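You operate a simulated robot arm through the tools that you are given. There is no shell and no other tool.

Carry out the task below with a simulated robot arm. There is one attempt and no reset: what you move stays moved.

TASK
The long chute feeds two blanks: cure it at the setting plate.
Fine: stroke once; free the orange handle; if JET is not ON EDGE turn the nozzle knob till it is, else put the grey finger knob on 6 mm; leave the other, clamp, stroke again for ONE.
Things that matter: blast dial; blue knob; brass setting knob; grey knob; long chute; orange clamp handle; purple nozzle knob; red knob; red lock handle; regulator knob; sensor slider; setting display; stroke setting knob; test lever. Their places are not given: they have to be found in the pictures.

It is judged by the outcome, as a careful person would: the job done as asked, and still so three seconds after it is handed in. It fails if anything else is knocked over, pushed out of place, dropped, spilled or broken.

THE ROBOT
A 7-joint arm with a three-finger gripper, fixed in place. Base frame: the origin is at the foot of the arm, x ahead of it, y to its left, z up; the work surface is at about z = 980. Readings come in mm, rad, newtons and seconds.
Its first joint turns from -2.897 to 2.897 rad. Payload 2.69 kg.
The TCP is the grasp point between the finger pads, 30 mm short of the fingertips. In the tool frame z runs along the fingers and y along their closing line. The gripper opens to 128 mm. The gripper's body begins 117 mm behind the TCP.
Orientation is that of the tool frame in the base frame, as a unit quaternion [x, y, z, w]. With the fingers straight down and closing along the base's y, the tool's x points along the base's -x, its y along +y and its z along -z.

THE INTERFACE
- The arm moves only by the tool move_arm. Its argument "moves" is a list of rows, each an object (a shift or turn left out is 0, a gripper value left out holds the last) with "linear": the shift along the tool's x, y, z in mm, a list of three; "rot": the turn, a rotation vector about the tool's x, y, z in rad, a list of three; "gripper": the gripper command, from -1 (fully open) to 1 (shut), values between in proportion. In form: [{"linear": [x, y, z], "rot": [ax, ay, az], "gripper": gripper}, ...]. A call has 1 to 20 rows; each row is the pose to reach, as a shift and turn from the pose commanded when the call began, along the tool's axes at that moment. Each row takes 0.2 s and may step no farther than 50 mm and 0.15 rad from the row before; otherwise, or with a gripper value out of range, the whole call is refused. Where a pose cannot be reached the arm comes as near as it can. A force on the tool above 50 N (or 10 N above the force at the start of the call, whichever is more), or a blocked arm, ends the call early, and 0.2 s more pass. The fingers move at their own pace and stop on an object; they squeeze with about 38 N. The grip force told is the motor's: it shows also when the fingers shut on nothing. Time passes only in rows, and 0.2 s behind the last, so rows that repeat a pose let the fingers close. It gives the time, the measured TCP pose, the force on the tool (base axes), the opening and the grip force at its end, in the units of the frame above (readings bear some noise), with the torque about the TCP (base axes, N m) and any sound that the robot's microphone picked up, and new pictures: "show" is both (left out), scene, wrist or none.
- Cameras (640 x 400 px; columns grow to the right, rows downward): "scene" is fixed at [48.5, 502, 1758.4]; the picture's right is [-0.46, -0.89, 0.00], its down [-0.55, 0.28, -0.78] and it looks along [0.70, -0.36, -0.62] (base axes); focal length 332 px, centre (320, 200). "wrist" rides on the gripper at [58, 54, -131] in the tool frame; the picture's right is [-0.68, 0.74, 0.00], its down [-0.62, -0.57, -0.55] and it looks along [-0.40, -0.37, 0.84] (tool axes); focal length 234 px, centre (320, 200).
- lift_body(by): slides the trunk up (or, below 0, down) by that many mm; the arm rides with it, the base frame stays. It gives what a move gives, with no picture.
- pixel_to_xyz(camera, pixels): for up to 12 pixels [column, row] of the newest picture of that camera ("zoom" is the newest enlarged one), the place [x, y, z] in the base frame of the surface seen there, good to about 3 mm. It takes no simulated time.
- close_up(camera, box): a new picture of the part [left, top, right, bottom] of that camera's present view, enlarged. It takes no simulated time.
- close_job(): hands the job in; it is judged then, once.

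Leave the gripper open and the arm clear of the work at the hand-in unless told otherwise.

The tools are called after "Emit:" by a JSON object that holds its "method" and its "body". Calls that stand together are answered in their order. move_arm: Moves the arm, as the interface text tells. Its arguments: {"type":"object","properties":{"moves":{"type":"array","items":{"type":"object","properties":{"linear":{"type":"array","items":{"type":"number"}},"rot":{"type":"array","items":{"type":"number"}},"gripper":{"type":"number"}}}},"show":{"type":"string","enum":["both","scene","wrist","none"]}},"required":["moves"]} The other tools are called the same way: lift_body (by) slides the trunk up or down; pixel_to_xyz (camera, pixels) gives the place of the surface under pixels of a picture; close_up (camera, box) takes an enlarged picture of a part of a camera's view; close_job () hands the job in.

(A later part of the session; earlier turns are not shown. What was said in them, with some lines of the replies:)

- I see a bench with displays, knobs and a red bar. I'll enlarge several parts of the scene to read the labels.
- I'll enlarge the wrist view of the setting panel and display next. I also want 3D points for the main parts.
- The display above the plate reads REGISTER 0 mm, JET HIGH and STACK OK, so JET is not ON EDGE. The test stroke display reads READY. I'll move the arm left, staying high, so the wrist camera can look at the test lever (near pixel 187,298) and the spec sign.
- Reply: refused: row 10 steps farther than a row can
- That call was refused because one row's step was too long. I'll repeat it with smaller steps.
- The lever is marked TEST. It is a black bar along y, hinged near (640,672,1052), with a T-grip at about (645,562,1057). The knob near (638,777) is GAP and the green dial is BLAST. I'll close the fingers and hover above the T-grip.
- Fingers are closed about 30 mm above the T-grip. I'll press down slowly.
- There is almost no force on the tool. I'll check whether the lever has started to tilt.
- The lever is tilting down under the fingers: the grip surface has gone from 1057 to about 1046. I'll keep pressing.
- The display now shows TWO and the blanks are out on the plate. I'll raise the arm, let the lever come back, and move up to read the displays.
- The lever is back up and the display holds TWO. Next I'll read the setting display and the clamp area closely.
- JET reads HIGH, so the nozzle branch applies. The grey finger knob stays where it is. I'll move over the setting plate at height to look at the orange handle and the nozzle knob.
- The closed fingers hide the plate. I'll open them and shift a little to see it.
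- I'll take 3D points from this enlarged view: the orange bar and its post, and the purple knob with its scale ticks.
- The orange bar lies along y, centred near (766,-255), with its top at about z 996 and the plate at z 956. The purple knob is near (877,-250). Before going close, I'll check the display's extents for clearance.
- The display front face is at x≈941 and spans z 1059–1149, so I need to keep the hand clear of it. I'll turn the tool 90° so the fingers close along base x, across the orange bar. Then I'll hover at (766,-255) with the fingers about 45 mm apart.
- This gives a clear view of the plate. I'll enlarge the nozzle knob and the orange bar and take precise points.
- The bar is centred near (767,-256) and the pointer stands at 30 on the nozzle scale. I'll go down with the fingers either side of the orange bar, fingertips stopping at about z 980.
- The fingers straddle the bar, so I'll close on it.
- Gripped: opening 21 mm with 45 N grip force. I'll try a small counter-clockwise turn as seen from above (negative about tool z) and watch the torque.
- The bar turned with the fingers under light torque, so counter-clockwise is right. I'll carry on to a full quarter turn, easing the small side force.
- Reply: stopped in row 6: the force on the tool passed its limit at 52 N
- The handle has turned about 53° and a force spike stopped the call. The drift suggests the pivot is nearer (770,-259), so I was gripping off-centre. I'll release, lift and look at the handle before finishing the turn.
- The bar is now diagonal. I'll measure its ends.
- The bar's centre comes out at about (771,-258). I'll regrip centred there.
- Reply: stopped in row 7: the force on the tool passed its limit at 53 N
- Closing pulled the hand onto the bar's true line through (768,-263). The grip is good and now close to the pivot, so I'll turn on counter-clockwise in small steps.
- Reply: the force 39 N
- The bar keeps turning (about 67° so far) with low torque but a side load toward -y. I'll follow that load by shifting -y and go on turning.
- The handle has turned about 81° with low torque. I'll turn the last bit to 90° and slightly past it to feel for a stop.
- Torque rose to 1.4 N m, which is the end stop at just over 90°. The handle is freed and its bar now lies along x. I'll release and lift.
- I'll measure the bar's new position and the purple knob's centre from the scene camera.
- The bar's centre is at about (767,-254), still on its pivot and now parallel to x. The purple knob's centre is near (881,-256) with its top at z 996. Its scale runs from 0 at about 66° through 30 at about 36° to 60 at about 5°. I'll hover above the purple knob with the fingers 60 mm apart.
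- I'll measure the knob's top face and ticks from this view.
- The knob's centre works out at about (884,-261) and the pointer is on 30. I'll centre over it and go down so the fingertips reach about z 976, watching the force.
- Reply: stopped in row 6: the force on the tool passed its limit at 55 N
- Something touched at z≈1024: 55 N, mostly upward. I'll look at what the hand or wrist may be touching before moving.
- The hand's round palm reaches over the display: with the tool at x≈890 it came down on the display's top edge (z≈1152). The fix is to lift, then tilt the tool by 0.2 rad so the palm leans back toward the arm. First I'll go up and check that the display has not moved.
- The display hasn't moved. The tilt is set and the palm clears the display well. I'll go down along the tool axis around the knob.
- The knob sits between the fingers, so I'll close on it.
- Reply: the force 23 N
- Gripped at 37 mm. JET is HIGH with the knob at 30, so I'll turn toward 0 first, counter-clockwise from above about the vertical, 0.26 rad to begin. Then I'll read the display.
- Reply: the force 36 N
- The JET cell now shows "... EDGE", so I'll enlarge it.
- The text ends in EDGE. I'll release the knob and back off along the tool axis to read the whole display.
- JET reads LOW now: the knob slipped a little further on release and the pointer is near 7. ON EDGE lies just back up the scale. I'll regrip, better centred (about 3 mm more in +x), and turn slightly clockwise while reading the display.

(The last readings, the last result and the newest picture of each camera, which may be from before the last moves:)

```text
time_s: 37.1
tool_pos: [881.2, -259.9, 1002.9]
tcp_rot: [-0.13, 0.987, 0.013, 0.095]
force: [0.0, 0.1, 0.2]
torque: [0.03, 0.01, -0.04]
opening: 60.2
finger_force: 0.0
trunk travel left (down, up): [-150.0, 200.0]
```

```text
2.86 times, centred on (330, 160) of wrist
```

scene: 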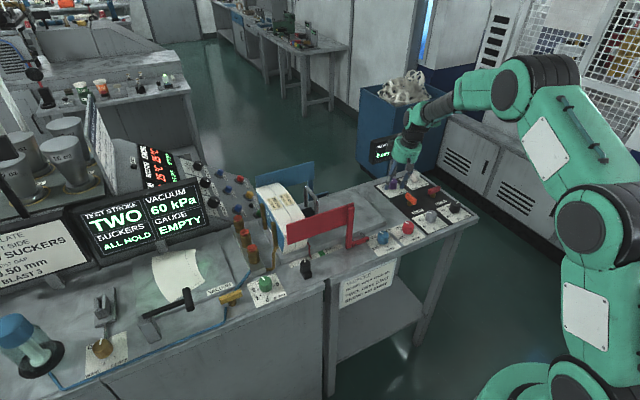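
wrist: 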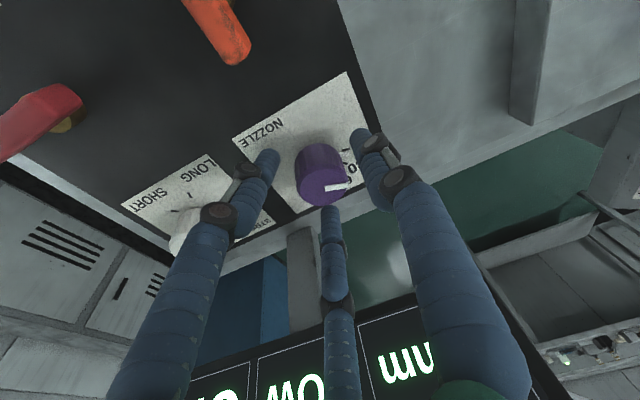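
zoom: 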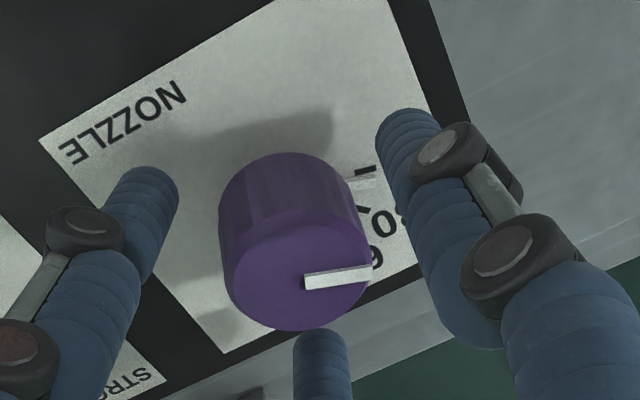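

The pointer is just above 0. I'll close on the knob and turn it clockwise by a small amount.

Emit:
{"method": "move_arm", "body": {"moves": [{"linear": [-2, -1.5, 0], "gripper": 1}, {"linear": [-2, -1.5, 0], "gripper": 1}, {"linear": [-2, -1.5, 0], "gripper": 1}], "show": "wrist"}}

Emit:
{"method": "close_up", "body": {"camera": "wrist", "box": [240, 90, 420, 230]}}

Emit:
{"method": "close_up", "body": {"camera": "wrist", "box": [190, 290, 450, 400]}}

```text
time_s: 37.9
tool_pos: [881.9, -262.2, 1004.0]
tcp_rot: [-0.13, 0.987, 0.014, 0.094]
force: [-27.2, 3.5, -0.2]
torque: [0.06, 1.7, 0.1]
opening: 37.2
finger_force: 45.2
trunk travel left (down, up): [-150.0, 200.0]
```

wrist: 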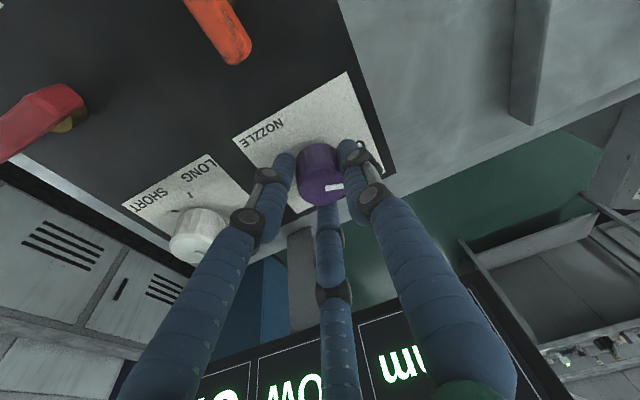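

```text
2.86 times, centred on (330, 160) of wrist
```

zoom: 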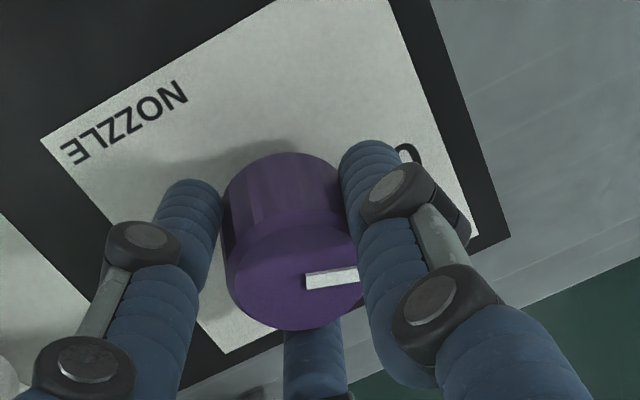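

```text
2.46 times, centred on (320, 345) of wrist
```

zoom: 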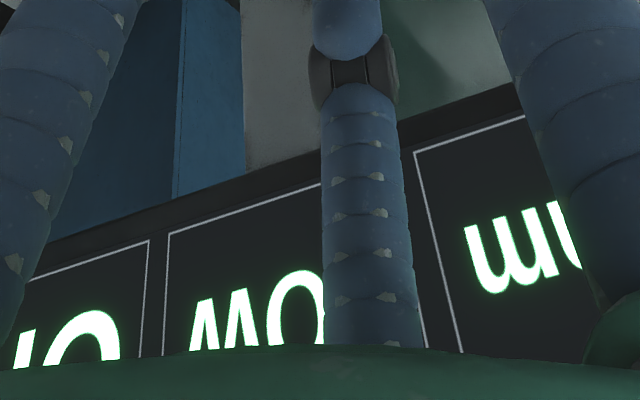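

It still reads LOW and there's a 27 N side load. I'll ease x back by 2 mm and turn clockwise 0.08 rad.

Emit:
{"method": "move_arm", "body": {"moves": [{"linear": [1, 0, 0], "rot": [0.0077, 0, 0.039]}, {"linear": [2, 0, 0], "rot": [0.0154, 0, 0.0785]}], "show": "wrist"}}

Emit:
{"method": "close_up", "body": {"camera": "wrist", "box": [190, 290, 450, 400]}}

```text
time_s: 38.5
tool_pos: [881.6, -262.1, 1005.0]
tcp_rot: [-0.09, 0.991, 0.01, 0.095]
force: [-25.4, 14.9, -2.8]
torque: [0.42, 1.1, 0.07]
opening: 37.2
finger_force: 44.9
trunk travel left (down, up): [-150.0, 200.0]
```

wrist: 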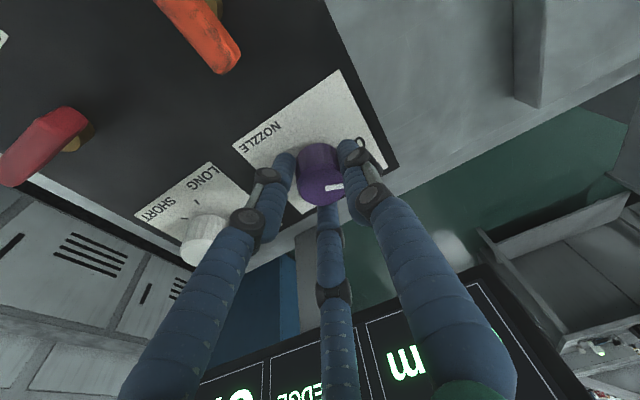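

```text
2.46 times, centred on (320, 345) of wrist
```

zoom: 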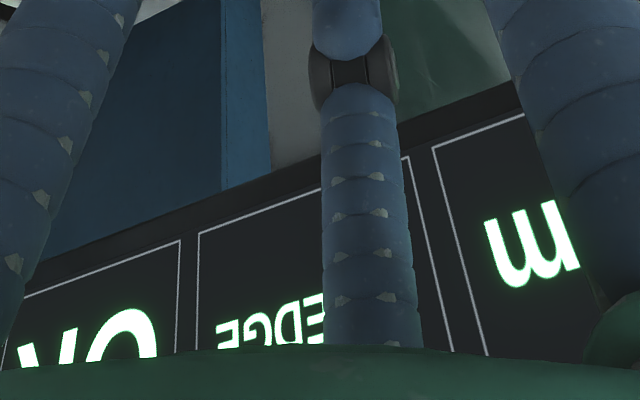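

It shows EDGE. I'll relieve the side load and go a little further clockwise, to sit well inside the window and not at its border.

Emit:
{"method": "move_arm", "body": {"moves": [{"linear": [1.5, 1.5, 0], "rot": [0.005, 0, 0.025]}, {"linear": [2.5, 2.5, 0], "rot": [0.0097, 0, 0.049]}], "show": "wrist"}}

Emit:
{"method": "close_up", "body": {"camera": "wrist", "box": [190, 290, 450, 400]}}

Emit:
{"method": "close_up", "body": {"camera": "scene", "box": [374, 168, 422, 198]}}

```text
time_s: 39.1
tool_pos: [881.4, -260.6, 1004.4]
tcp_rot: [-0.065, 0.993, 0.008, 0.097]
force: [-5.6, 4.3, -9.7]
torque: [-0.31, 0.56, 0.07]
opening: 37.2
finger_force: 44.9
trunk travel left (down, up): [-150.0, 200.0]
```

wrist: 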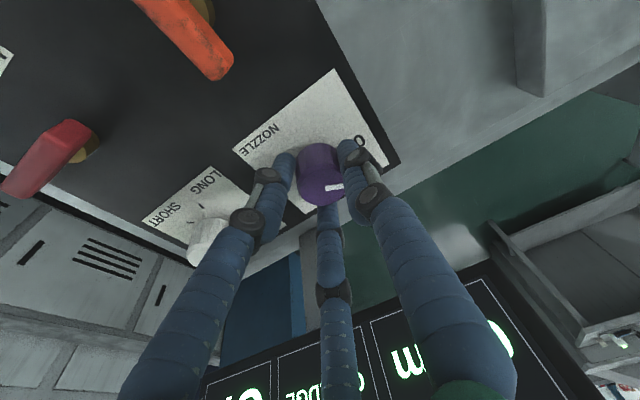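

```text
2.46 times, centred on (320, 345) of wrist
```

zoom: 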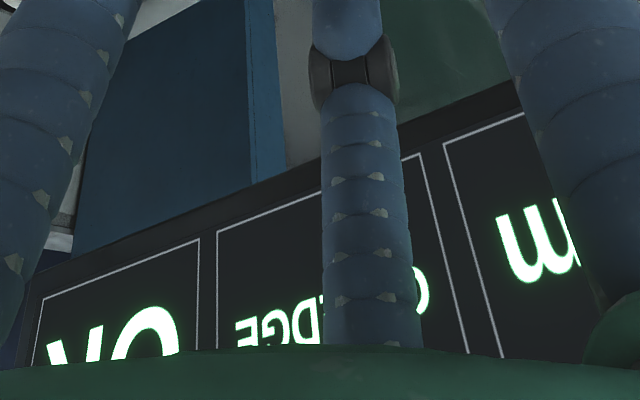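

```text
13.33 times, centred on (398, 183) of scene
```

zoom: 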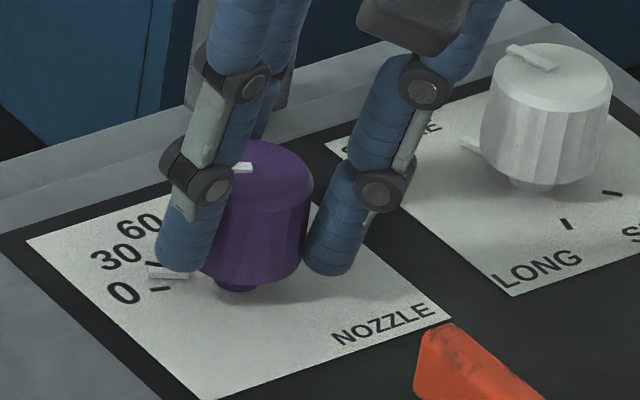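

It reads "O… EDGE" with the pointer at about 15 and low side force. I'll open gently in stages and back off to confirm.

Emit:
{"method": "move_arm", "body": {"moves": [{"gripper": 0.38}, {"gripper": 0.3}, {"gripper": 0.2}, {"gripper": 0.06}, {"linear": [0, 0, -20], "gripper": 0.06}, {"linear": [0, 0, -55], "gripper": 0.06}, {"linear": [0, 0, -95], "gripper": 0.06}, {"linear": [35, 0, -115], "gripper": 0.06}, {"linear": [80, 0, -125], "gripper": 0.06}, {"linear": [80, 0, -125], "gripper": 0.06}]}}

Emit:
{"method": "close_up", "body": {"camera": "scene", "box": [360, 110, 460, 210]}}

Emit:
{"method": "close_up", "body": {"camera": "scene", "box": [374, 168, 422, 198]}}

```text
time_s: 41.3
tool_pos: [778.7, -277.6, 1112.7]
tcp_rot: [-0.066, 0.993, 0.008, 0.096]
force: [0.0, -0.4, 1.3]
torque: [0.02, -0.06, 0.0]
opening: 60.0
finger_force: 0.1
trunk travel left (down, up): [-150.0, 200.0]
```

scene: 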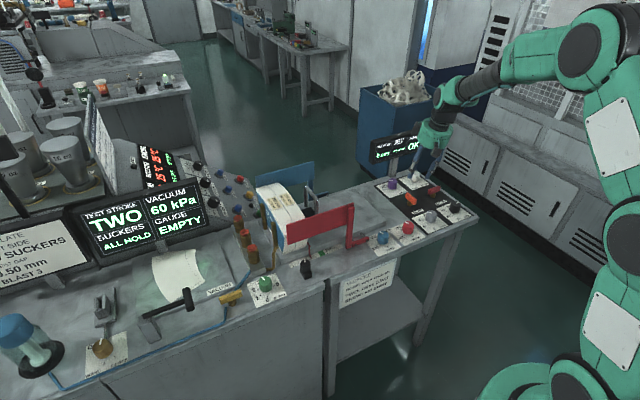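
wrist: 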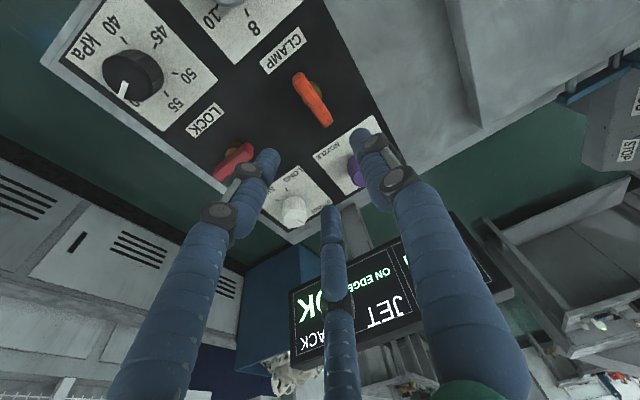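

```text
4.00 times, centred on (410, 160) of scene
```

zoom: 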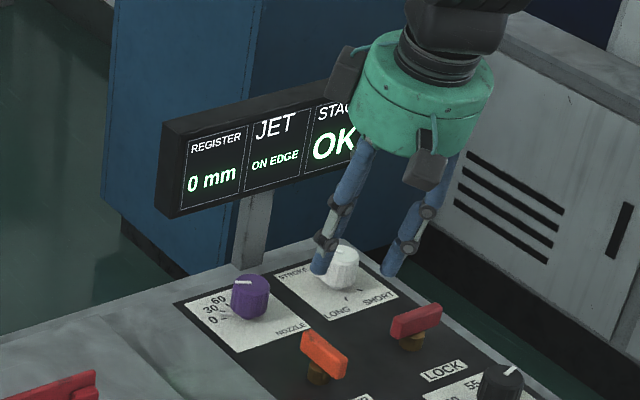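

```text
13.33 times, centred on (398, 183) of scene
```

zoom: 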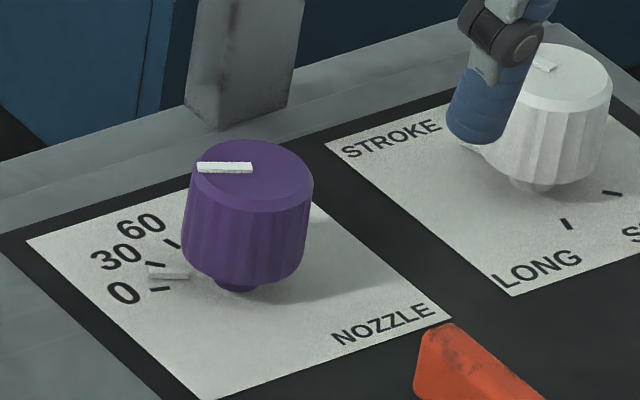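

JET reads ON EDGE, with STACK OK and REGISTER 0 mm. Now I'll clamp again. I'll bring the tool upright over the orange bar, which lies along x, with the fingers closing along y.

Emit:
{"method": "move_arm", "body": {"moves": [{"linear": [6, 9, 5], "rot": [0.004, 0.065, 0.043], "gripper": 0.3}, {"linear": [9, 14, 12], "rot": [0.0084, 0.13, 0.087], "gripper": 0.3}, {"linear": [11.6, 18.6, 20], "rot": [0.0126, 0.194, 0.13], "gripper": 0.3}, {"linear": [11.6, 18.6, 26], "rot": [0.0126, 0.194, 0.13], "gripper": 0.3}, {"linear": [11.6, 18.6, 26], "rot": [0.0126, 0.194, 0.13], "gripper": 0.3}]}}

Emit:
{"method": "close_up", "body": {"camera": "wrist", "box": [240, 70, 420, 210]}}

```text
time_s: 42.5
tool_pos: [770.1, -258.1, 1084.3]
tcp_rot: [-0.001, 1.0, 0.001, 0.0]
force: [0.5, 0.2, 0.1]
torque: [-0.01, -0.06, 0.02]
opening: 44.8
finger_force: 0.0
trunk travel left (down, up): [-150.0, 200.0]
```

scene: 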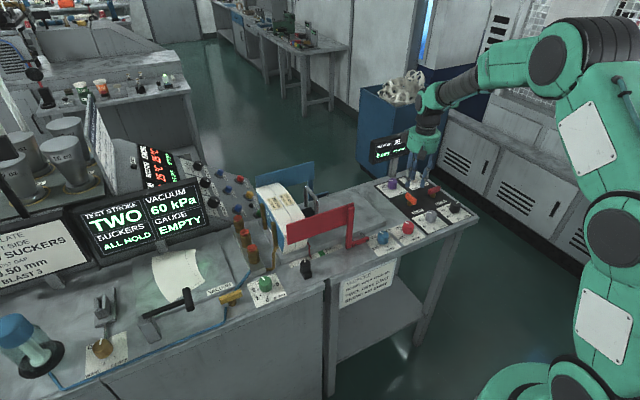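
wrist: 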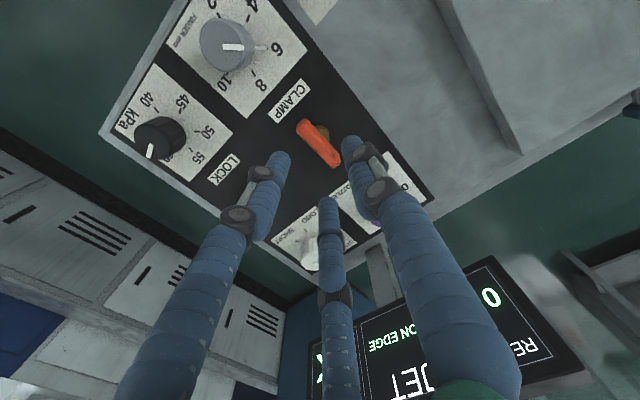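

```text
2.86 times, centred on (330, 140) of wrist
```

zoom: 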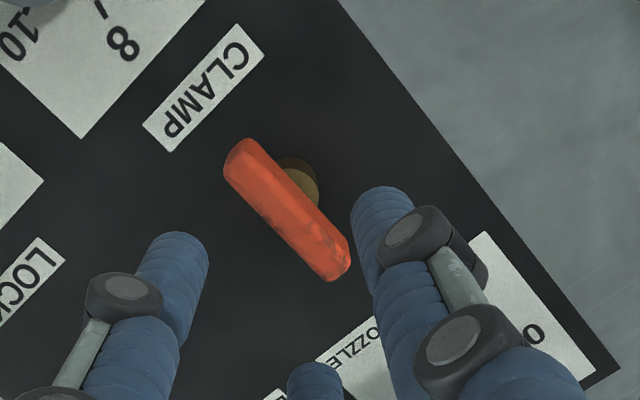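

I'll measure the bar's top face.

Emit:
{"method": "pixel_to_xyz", "body": {"camera": "zoom", "pixels": [[240, 160], [262, 188], [285, 212], [310, 240], [335, 268], [268, 178], [305, 218], [325, 240], [270, 210], [295, 240], [305, 175]]}}

```text
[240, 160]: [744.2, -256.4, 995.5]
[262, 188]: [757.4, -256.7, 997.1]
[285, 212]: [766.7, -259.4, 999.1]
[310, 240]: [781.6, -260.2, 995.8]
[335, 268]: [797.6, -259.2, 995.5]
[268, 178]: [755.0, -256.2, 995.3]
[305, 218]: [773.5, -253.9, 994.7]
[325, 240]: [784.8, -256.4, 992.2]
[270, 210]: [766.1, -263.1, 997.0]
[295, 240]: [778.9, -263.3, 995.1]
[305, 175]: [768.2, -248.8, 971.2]
```

The bar's centre is (770.5,-259), almost under the tool. I'll go down and grip it.

Emit:
{"method": "move_arm", "body": {"moves": [{"linear": [-0.5, -1, 30]}, {"linear": [-0.5, -1, 55]}, {"linear": [-0.5, -1, 71]}, {"linear": [-0.5, -1, 71]}, {"linear": [-0.5, -1, 71], "gripper": 1}, {"linear": [-0.5, -1, 71], "gripper": 1}, {"linear": [-0.5, -1, 71], "gripper": 1}], "show": "wrist"}}

```text
time_s: 43.4
tool_pos: [775.4, -258.0, 1022.5]
tcp_rot: [-0.001, 1.0, -0.001, 0.006]
force: [3.6, -5.4, 0.2]
torque: [-0.14, -0.2, -0.06]
opening: 49.3
finger_force: 2.5
trunk travel left (down, up): [-150.0, 200.0]
stopped in row 4: the force on the tool passed its limit at 55 N (the readings are from after the stop); the commanded pose is now the measured one
```

wrist: 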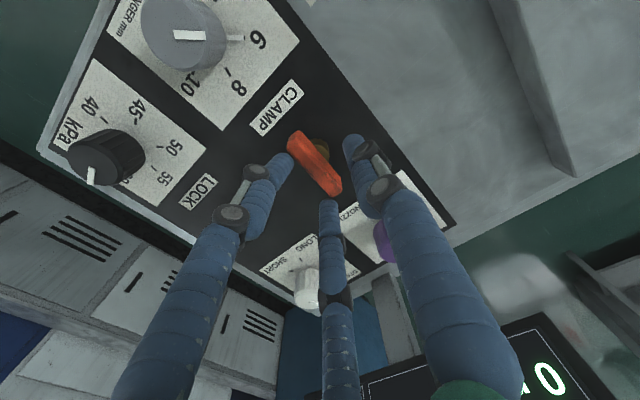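

A fingertip touched the bar's top: the opening was pushed from 45 to 49 mm. I'll find where the fingertips actually are relative to the bar.

Emit:
{"method": "pixel_to_xyz", "body": {"camera": "wrist", "pixels": [[284, 157], [278, 165], [352, 140], [358, 150], [330, 203], [335, 210], [300, 142], [318, 168], [333, 188], [320, 148]]}}

Emit:
{"method": "close_up", "body": {"camera": "wrist", "box": [260, 110, 380, 220]}}

Emit:
{"method": "close_up", "body": {"camera": "scene", "box": [380, 150, 444, 210]}}

```text
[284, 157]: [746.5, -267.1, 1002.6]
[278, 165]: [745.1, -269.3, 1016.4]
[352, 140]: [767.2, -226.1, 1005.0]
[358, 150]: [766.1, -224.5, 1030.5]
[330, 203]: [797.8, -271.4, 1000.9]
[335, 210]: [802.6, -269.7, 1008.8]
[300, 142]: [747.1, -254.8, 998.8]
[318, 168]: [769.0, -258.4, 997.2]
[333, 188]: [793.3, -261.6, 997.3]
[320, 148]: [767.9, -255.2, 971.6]
```

```text
3.64 times, centred on (320, 165) of wrist
```

zoom: 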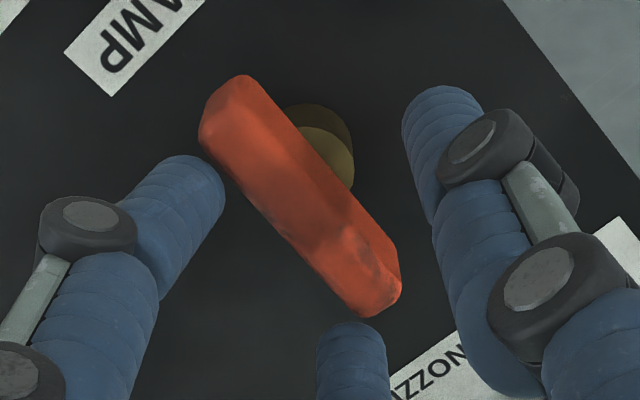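

```text
6.67 times, centred on (412, 180) of scene
```

zoom: 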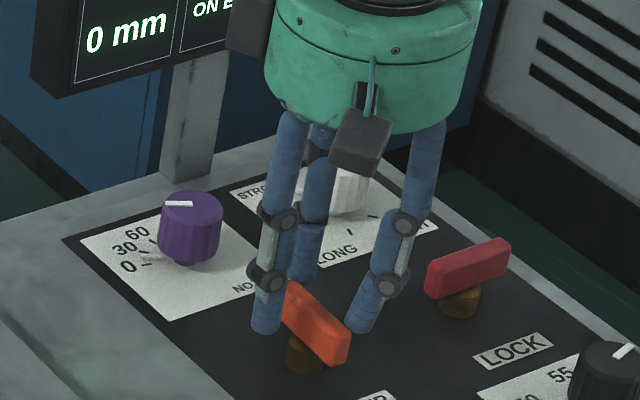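

The fingertips show the grip is offset: the bar should sit about 6 mm toward the single finger from the TCP. I'll lift a little, shift to (770.5,-264.5), go down and grip.

Emit:
{"method": "move_arm", "body": {"moves": [{"linear": [0, 0, -20], "gripper": 0.3}, {"linear": [4.9, -6.5, -20], "gripper": 0.3}, {"linear": [4.9, -6.5, -10], "gripper": 0.3}, {"linear": [4.9, -6.5, 0], "gripper": 0.3}, {"linear": [4.9, -6.5, 10], "gripper": 0.3}, {"linear": [4.9, -6.5, 10], "gripper": 0.3}], "show": "wrist"}}

Emit:
{"method": "close_up", "body": {"camera": "wrist", "box": [260, 110, 380, 220]}}

```text
time_s: 44.8
tool_pos: [769.4, -265.7, 1013.2]
tcp_rot: [-0.001, 1.0, -0.002, 0.005]
force: [-0.1, 0.3, 0.5]
torque: [-0.03, 0.04, 0.03]
opening: 44.8
finger_force: 0.0
trunk travel left (down, up): [-150.0, 200.0]
```

wrist: 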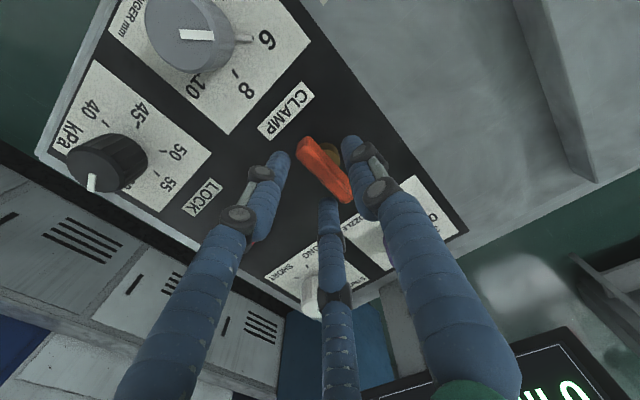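

```text
3.64 times, centred on (320, 165) of wrist
```

zoom: 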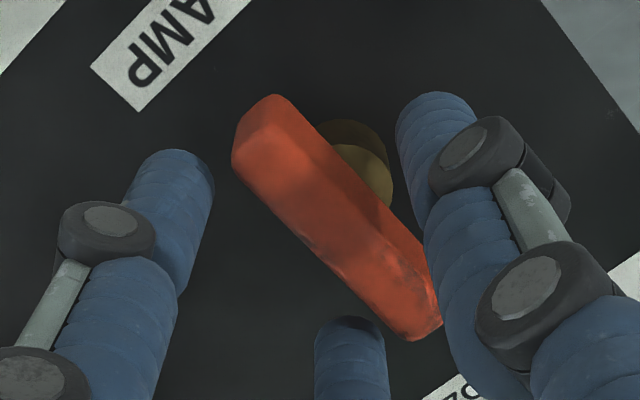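

The way is clear now and the force is zero, with the bar between the fingers. I'll close and begin turning clockwise from above (positive about tool z), moving the TCP around the pivot at (770.5,-259).

Emit:
{"method": "move_arm", "body": {"moves": [{"gripper": 1}, {"gripper": 1}, {"gripper": 1}], "show": "wrist"}}

```text
time_s: 45.6
tool_pos: [770.2, -264.3, 1012.4]
tcp_rot: [-0.001, 1.0, -0.002, 0.005]
force: [-0.4, 3.5, -1.0]
torque: [0.26, -0.13, 0.01]
opening: 21.6
finger_force: 44.9
trunk travel left (down, up): [-150.0, 200.0]
```

wrist: 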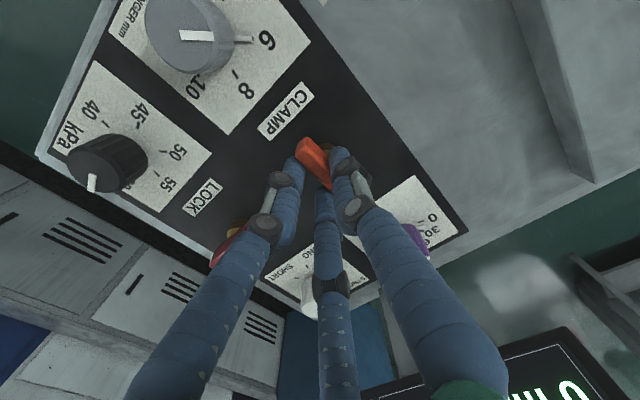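

Emit:
{"method": "move_arm", "body": {"moves": [{"linear": [0.77, 0.05, 0], "rot": [0, 0, 0.14]}, {"linear": [1.52, 0.21, 0], "rot": [0, 0, 0.28]}, {"linear": [2.24, 0.48, 0], "rot": [0, 0, 0.42]}, {"linear": [2.92, 0.84, 0], "rot": [0, 0, 0.56]}, {"linear": [3.54, 1.29, 0], "rot": [0, 0, 0.7]}], "show": "wrist"}}

```text
time_s: 46.8
tool_pos: [767.8, -261.6, 1012.0]
tcp_rot: [0.344, 0.939, 0.0, 0.006]
force: [8.5, 21.8, 3.9]
torque: [0.06, -0.73, 0.08]
opening: 21.5
finger_force: 44.5
trunk travel left (down, up): [-150.0, 200.0]
```

wrist: 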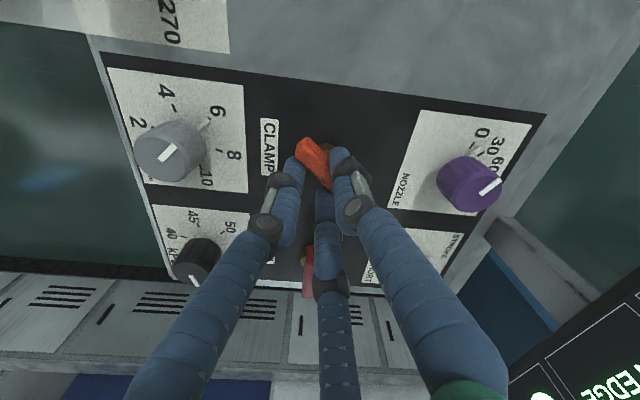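

It turns freely (about 40° done) and JET still shows EDGE. I'll continue to about 1.54 rad.

Emit:
{"method": "move_arm", "body": {"moves": [{"linear": [1.35, 1.5, 0], "rot": [0, 0, 0.14]}, {"linear": [2.1, 1.7, 0], "rot": [0, 0, 0.28]}, {"linear": [2.83, 1.95, 0], "rot": [0, 0, 0.42]}, {"linear": [3.5, 2.3, 0], "rot": [0, 0, 0.56]}, {"linear": [4.13, 2.76, 0], "rot": [0, 0, 0.7]}, {"linear": [4.68, 3.3, 0], "rot": [0, 0, 0.84]}], "show": "both"}}

```text
time_s: 48.2
tool_pos: [766.5, -258.7, 1012.6]
tcp_rot: [0.697, 0.717, 0.002, 0.006]
force: [27.3, 11.2, 5.2]
torque: [-1.04, -0.52, 0.13]
opening: 21.8
finger_force: 44.8
trunk travel left (down, up): [-150.0, 200.0]
```

scene: 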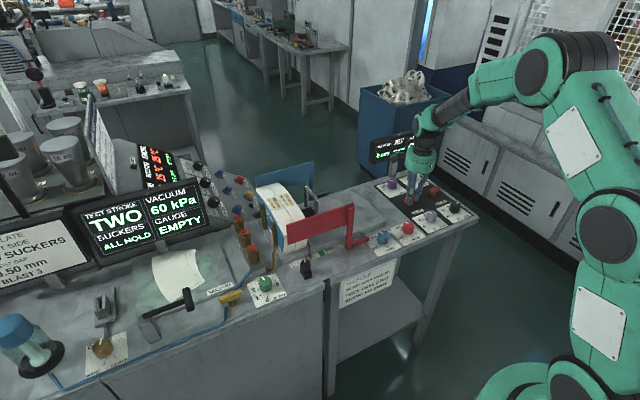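
wrist: 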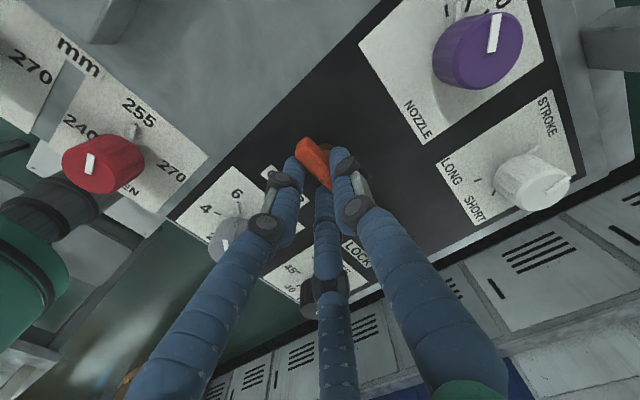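

The handle is at about 88°. I'll turn a little more to seat it against its clamped stop, easing the x load.

Emit:
{"method": "move_arm", "body": {"moves": [{"linear": [0.3, 1.5, 0], "rot": [0, 0, 0.04]}, {"linear": [0.3, 2.5, 0], "rot": [0, 0, 0.08]}, {"linear": [0.3, 2.5, 0], "rot": [0, 0, 0.12]}], "show": "none"}}

```text
time_s: 49.0
tool_pos: [766.2, -258.2, 1012.3]
tcp_rot: [0.737, 0.675, 0.002, 0.003]
force: [3.0, 4.6, 13.3]
torque: [-0.23, 0.01, 1.63]
opening: 22.6
finger_force: 44.9
trunk travel left (down, up): [-150.0, 200.0]
```

Torque is 1.6 N m, so the clamped stop has been reached. I'll release and lift, then check.

Emit:
{"method": "move_arm", "body": {"moves": [{"rot": [0, 0, -0.05]}, {"rot": [0, 0, -0.05], "gripper": 0.5}, {"rot": [0, 0, -0.05], "gripper": 0.3}, {"linear": [0, 0, -30], "rot": [0, 0, -0.05], "gripper": 0.3}, {"linear": [0, 0, -75], "rot": [0, 0, -0.05], "gripper": 0.3}, {"linear": [0, -40, -100], "rot": [0, 0, -0.08], "gripper": 0.3}, {"linear": [0, -80, -130], "rot": [0, 0, -0.08], "gripper": 0.3}, {"linear": [0, -80, -130], "rot": [0, 0, -0.08], "gripper": 0.3}]}}

Emit:
{"method": "close_up", "body": {"camera": "scene", "box": [360, 110, 480, 230]}}

Emit:
{"method": "close_up", "body": {"camera": "wrist", "box": [240, 0, 500, 200]}}

```text
time_s: 50.8
tool_pos: [683.7, -248.8, 1144.0]
tcp_rot: [0.71, 0.704, 0.003, 0.006]
force: [-0.4, -0.5, 1.0]
torque: [-0.01, -0.07, 0.04]
opening: 44.8
finger_force: 0.0
trunk travel left (down, up): [-150.0, 200.0]
```

scene: 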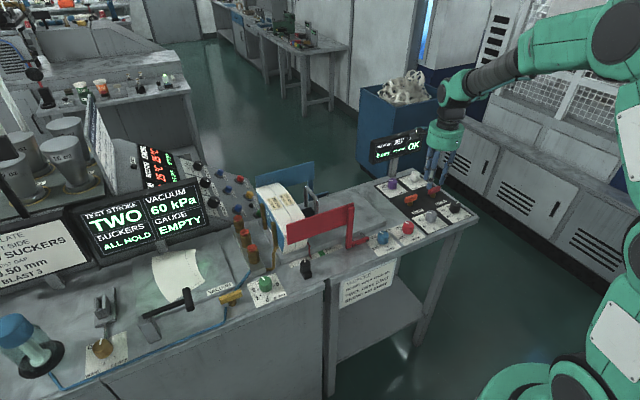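
wrist: 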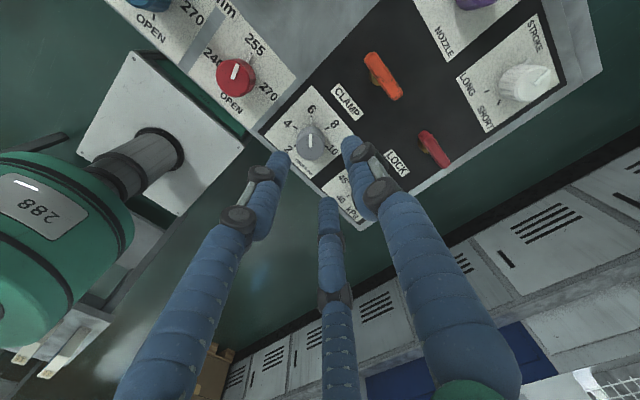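

```text
3.33 times, centred on (420, 170) of scene
```

zoom: 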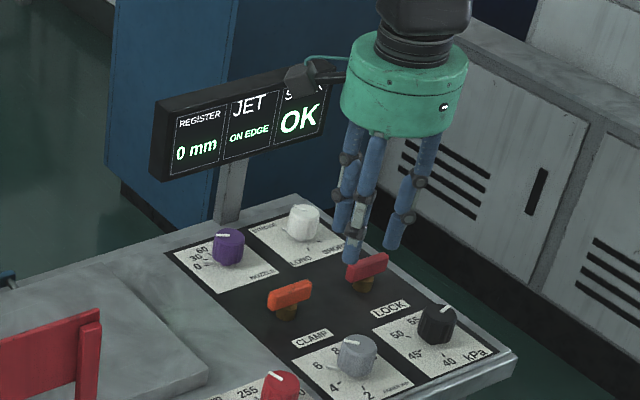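

```text
2.00 times, centred on (370, 100) of wrist
```

zoom: 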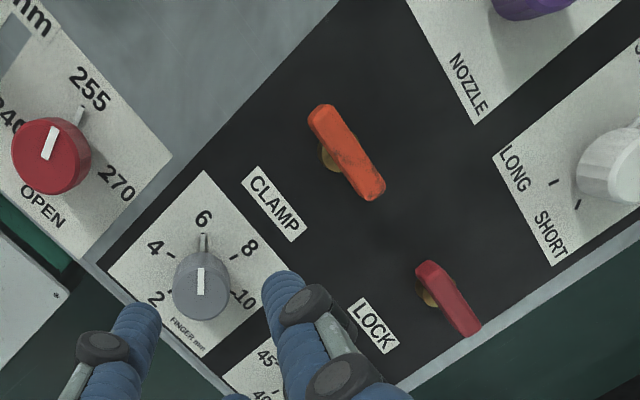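

The orange handle is clamped, parallel to the untouched red one. JET reads ON EDGE, and the red lock, grey, white and black knobs are unchanged. Now I'll raise the arm, close the fingers and swing back to the test lever.

Emit:
{"method": "move_arm", "body": {"moves": [{"linear": [0, 0, -45], "gripper": 1}, {"linear": [0, 0, -90], "gripper": 1}, {"linear": [10, 0, -120], "gripper": 1}, {"linear": [50, -2, -125], "rot": [0, 0, -0.13], "gripper": 1}, {"linear": [95, -4, -125], "rot": [0, 0, -0.26]}, {"linear": [140, -6, -125], "rot": [0, 0, -0.39]}, {"linear": [185, -8, -125], "rot": [0, 0, -0.52]}, {"linear": [230, -10, -125], "rot": [0, 0, -0.65]}, {"linear": [275, -13, -125], "rot": [0, 0, -0.78]}, {"linear": [320, -15, -125], "rot": [0, 0, -0.91]}, {"linear": [365, -18, -125], "rot": [0, 0, -1.04]}, {"linear": [410, -20, -125], "rot": [0, 0, -1.17]}, {"linear": [455, -22, -125], "rot": [0, 0, -1.3]}, {"linear": [500, -24, -125], "rot": [0, 0, -1.43]}, {"linear": [545, -26, -125], "rot": [0, 0, -1.53]}, {"linear": [590, -28, -125], "rot": [0, 0, -1.58]}, {"linear": [635, -30, -125], "rot": [0, 0, -1.58]}, {"linear": [680, -33, -125], "rot": [0, 0, -1.58]}, {"linear": [725, -36, -125], "rot": [0, 0, -1.58]}, {"linear": [725, -36, -125], "rot": [0, 0, -1.58]}]}}

```text
time_s: 55.0
tool_pos: [656.1, 477.4, 1264.2]
tcp_rot: [-0.001, 1.0, -0.002, 0.006]
force: [-0.4, 1.2, 0.1]
torque: [-0.11, -0.03, -0.01]
opening: 2.2
finger_force: 31.5
trunk travel left (down, up): [-150.0, 200.0]
```

scene: 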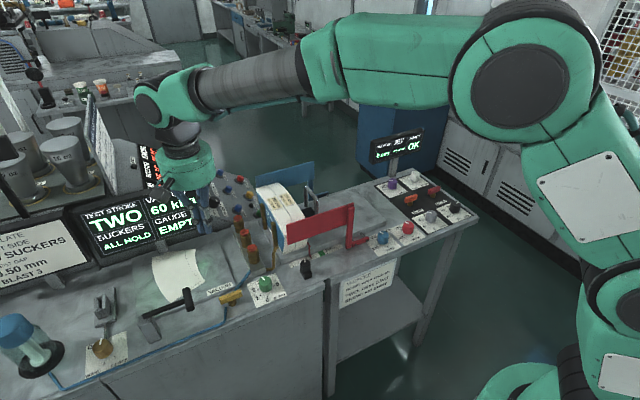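
wrist: 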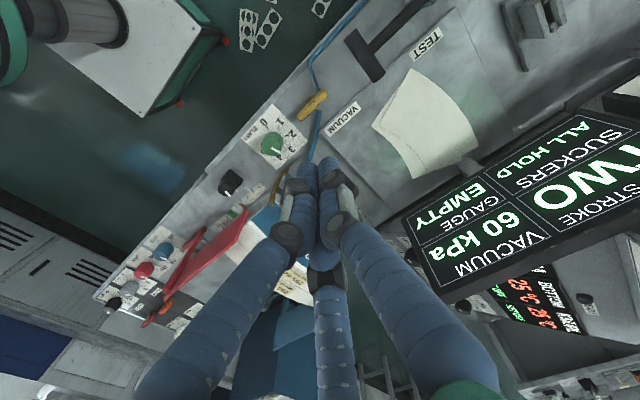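

Fingers are closed. I'll go to the hover point above the T-grip.

Emit:
{"method": "move_arm", "body": {"moves": [{"linear": [3, 28, 30], "gripper": 1}, {"linear": [6, 56, 65], "rot": [0, 0.012, 0], "gripper": 1}, {"linear": [9, 83, 100], "rot": [0, 0.012, 0], "gripper": 1}, {"linear": [12, 83.6, 135], "rot": [0, 0.012, 0], "gripper": 1}, {"linear": [12, 83.6, 146], "rot": [0, 0.012, 0], "gripper": 1}, {"linear": [12, 83.6, 146], "rot": [0, 0.012, 0], "gripper": 1}], "show": "wrist"}}

```text
time_s: 56.4
tool_pos: [644.2, 557.8, 1116.5]
tcp_rot: [-0.001, 1.0, -0.002, -0.001]
force: [-0.2, -0.2, -0.2]
torque: [-0.02, -0.01, 0.02]
opening: 2.3
finger_force: 31.3
trunk travel left (down, up): [-150.0, 200.0]
```

wrist: 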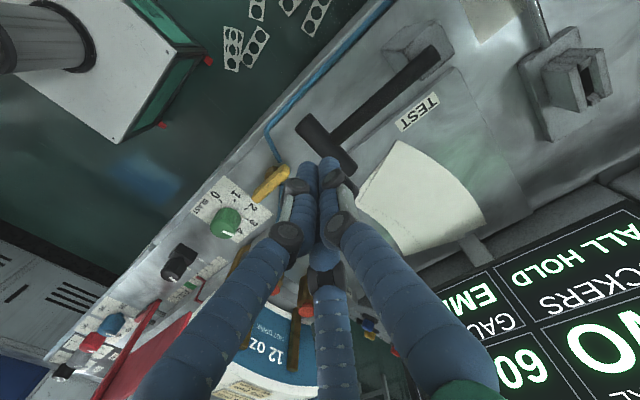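

I'm in place and need to shift 3 mm in +y. I'll press down in the same slow way as the first stroke.

Emit:
{"method": "move_arm", "body": {"moves": [{"linear": [-1, 3, 8]}, {"linear": [-1, 3, 16]}, {"linear": [-1, 3, 24]}, {"linear": [-1, 4, 32]}, {"linear": [-1, 5, 40]}, {"linear": [-1, 6, 46]}, {"linear": [-1, 7, 52]}, {"linear": [-1, 7, 58]}, {"linear": [-1, 8, 64]}, {"linear": [-1, 8, 69]}]}}

```text
time_s: 58.6
tool_pos: [647.6, 566.9, 1049.2]
tcp_rot: [0.0, 1.0, 0.0, -0.001]
force: [1.2, 0.4, 5.1]
torque: [0.05, -0.04, -0.06]
opening: 2.1
finger_force: 31.1
trunk travel left (down, up): [-150.0, 200.0]
```

scene: 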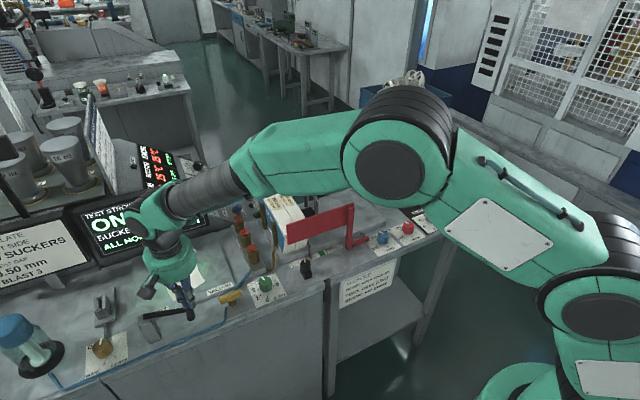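
wrist: 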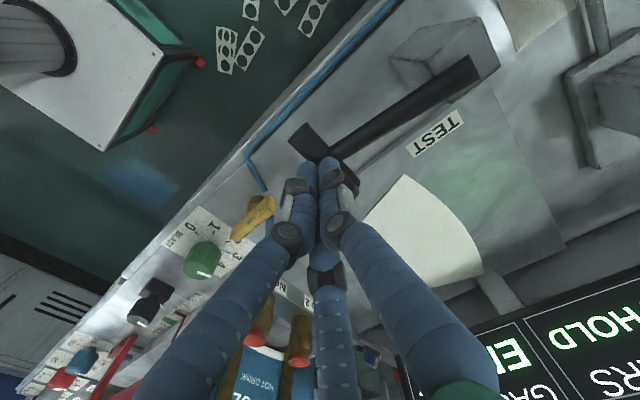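

The display begins "ON…" (ONE) and a single blank has been fed. I'll raise slowly to let the lever return, move clear, open the gripper and read everything.

Emit:
{"method": "move_arm", "body": {"moves": [{"linear": [0, -1, -12]}, {"linear": [0, -2, -24]}, {"linear": [0, -3, -45]}, {"linear": [0, -3, -75]}, {"linear": [0, -3, -120]}, {"linear": [20, -40, -150]}, {"linear": [40, -80, -170]}, {"linear": [60, -120, -190]}, {"linear": [80, -160, -210]}, {"linear": [100, -200, -225]}, {"linear": [120, -240, -235]}, {"linear": [130, -285, -235], "gripper": -1}, {"linear": [130, -330, -235], "gripper": -1}, {"linear": [130, -375, -235], "gripper": -1}, {"linear": [130, -420, -235], "gripper": -1}, {"linear": [130, -465, -235], "gripper": -1}, {"linear": [130, -465, -235], "gripper": -1}]}}

Emit:
{"method": "close_up", "body": {"camera": "scene", "box": [60, 180, 290, 330]}}

Emit:
{"method": "close_up", "body": {"camera": "scene", "box": [360, 110, 480, 230]}}

Emit:
{"method": "close_up", "body": {"camera": "scene", "box": [230, 160, 400, 310]}}

```text
refused: row 6 steps farther than a row can; nothing moved
```

```text
2.67 times, centred on (175, 255) of scene
```

zoom: 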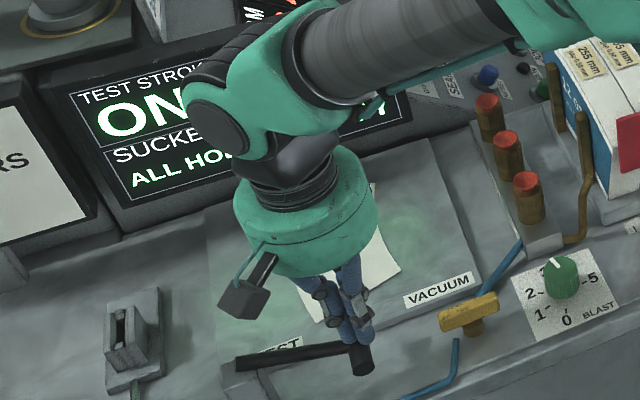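

```text
3.33 times, centred on (420, 170) of scene
```

zoom: 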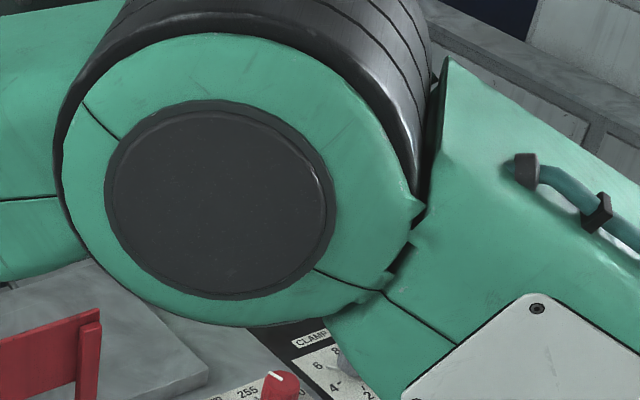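

```text
2.67 times, centred on (315, 235) of scene
```

zoom: 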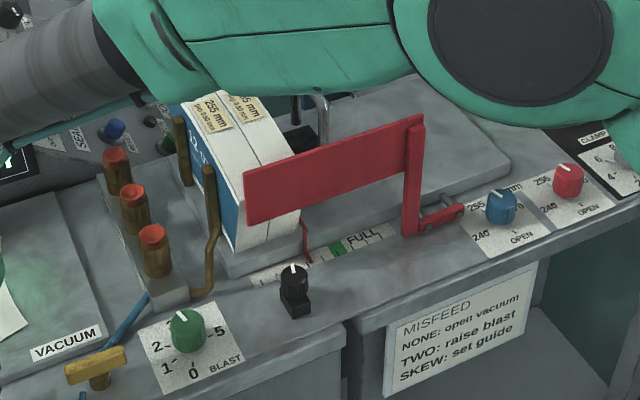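

That call was refused for one over-long row. I'll repeat it with shorter steps.

Emit:
{"method": "move_arm", "body": {"moves": [{"linear": [0, -1, -12]}, {"linear": [0, -2, -24]}, {"linear": [0, -3, -45]}, {"linear": [0, -3, -75]}, {"linear": [0, -3, -115]}, {"linear": [5, -30, -145]}, {"linear": [20, -65, -170]}, {"linear": [40, -100, -190]}, {"linear": [60, -135, -210]}, {"linear": [80, -175, -225]}, {"linear": [100, -215, -235]}, {"linear": [115, -255, -235]}, {"linear": [130, -298, -235], "gripper": -1}, {"linear": [130, -340, -235], "gripper": -1}, {"linear": [130, -385, -235], "gripper": -1}, {"linear": [130, -430, -235], "gripper": -1}, {"linear": [130, -430, -235], "gripper": -1}]}}

Emit:
{"method": "close_up", "body": {"camera": "scene", "box": [60, 180, 290, 330]}}

Emit:
{"method": "close_up", "body": {"camera": "scene", "box": [360, 110, 480, 230]}}

Emit:
{"method": "close_up", "body": {"camera": "scene", "box": [230, 160, 400, 310]}}

```text
time_s: 62.2
tool_pos: [515.0, 137.3, 1285.7]
tcp_rot: [0.0, 1.0, 0.0, -0.001]
force: [-0.5, -0.4, 0.6]
torque: [0.06, -0.01, -0.02]
opening: 128.0
finger_force: 0.0
trunk travel left (down, up): [-150.0, 200.0]
```

scene: 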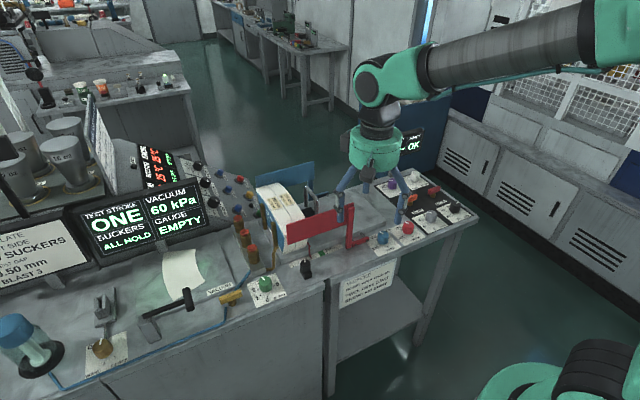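
wrist: 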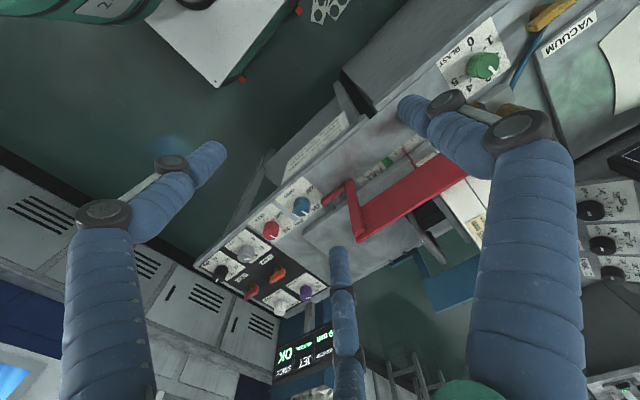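

```text
2.67 times, centred on (175, 255) of scene
```

zoom: 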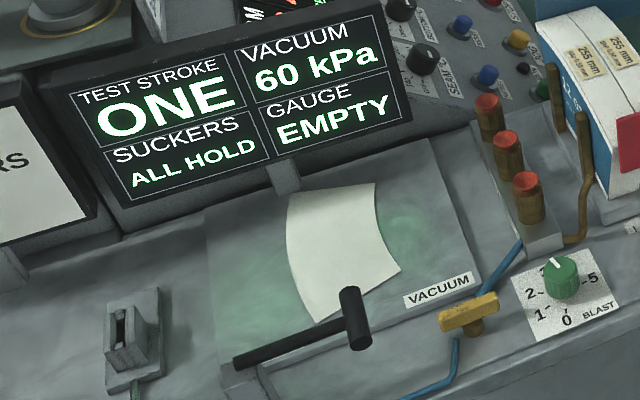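

```text
3.33 times, centred on (420, 170) of scene
```

zoom: 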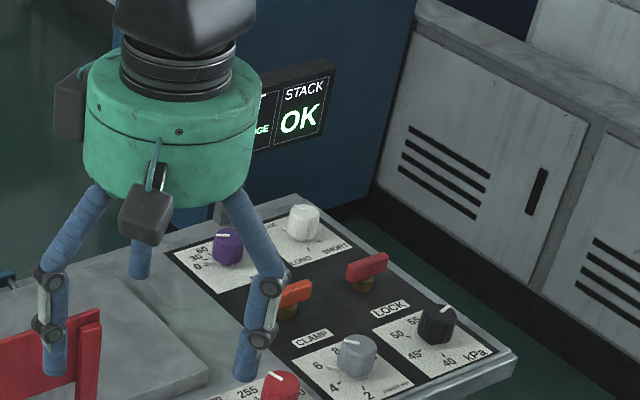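

```text
2.67 times, centred on (315, 235) of scene
```

zoom: 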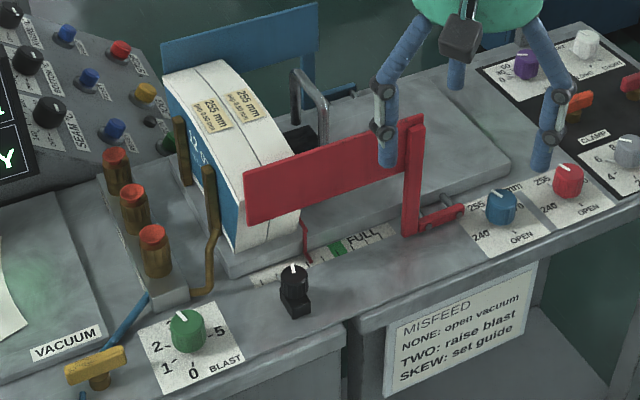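

The display reads ONE and a single blank is out. JET still reads ON EDGE with STACK OK, the orange handle is clamped and the lever has returned. The arm is high and clear with the gripper open, so I'm handing in the job.

Emit:
{"method": "close_job", "body": {}}

```text
The job is handed in.
```

The long chute now feeds a single blank: the second test stroke reads **ONE**, and the job is handed in.

- **First stroke:** the display showed TWO, confirming the fault.
- **Nozzle:** JET read HIGH, not ON EDGE, so I freed the orange handle and turned the purple nozzle knob. It slipped to LOW once when I let go. I regripped it and set it at about 15, where JET reads ON EDGE.
- **Left alone:** I left the grey finger knob where it was, and did not touch the red lock or the other settings.
- **Clamp and second stroke:** the orange handle is back against its clamped stop, and JET still read ON EDGE afterwards. One blank came out, and the lever returned.

While I was reaching for the nozzle knob, the hand came down on the top edge of the setting display at about 55 N. The points I measured on the display matched those from before the contact, and it still reads normally. A fingertip also touched the top of the orange handle once before I regripped it.

The arm is raised clear of the work with the gripper open.
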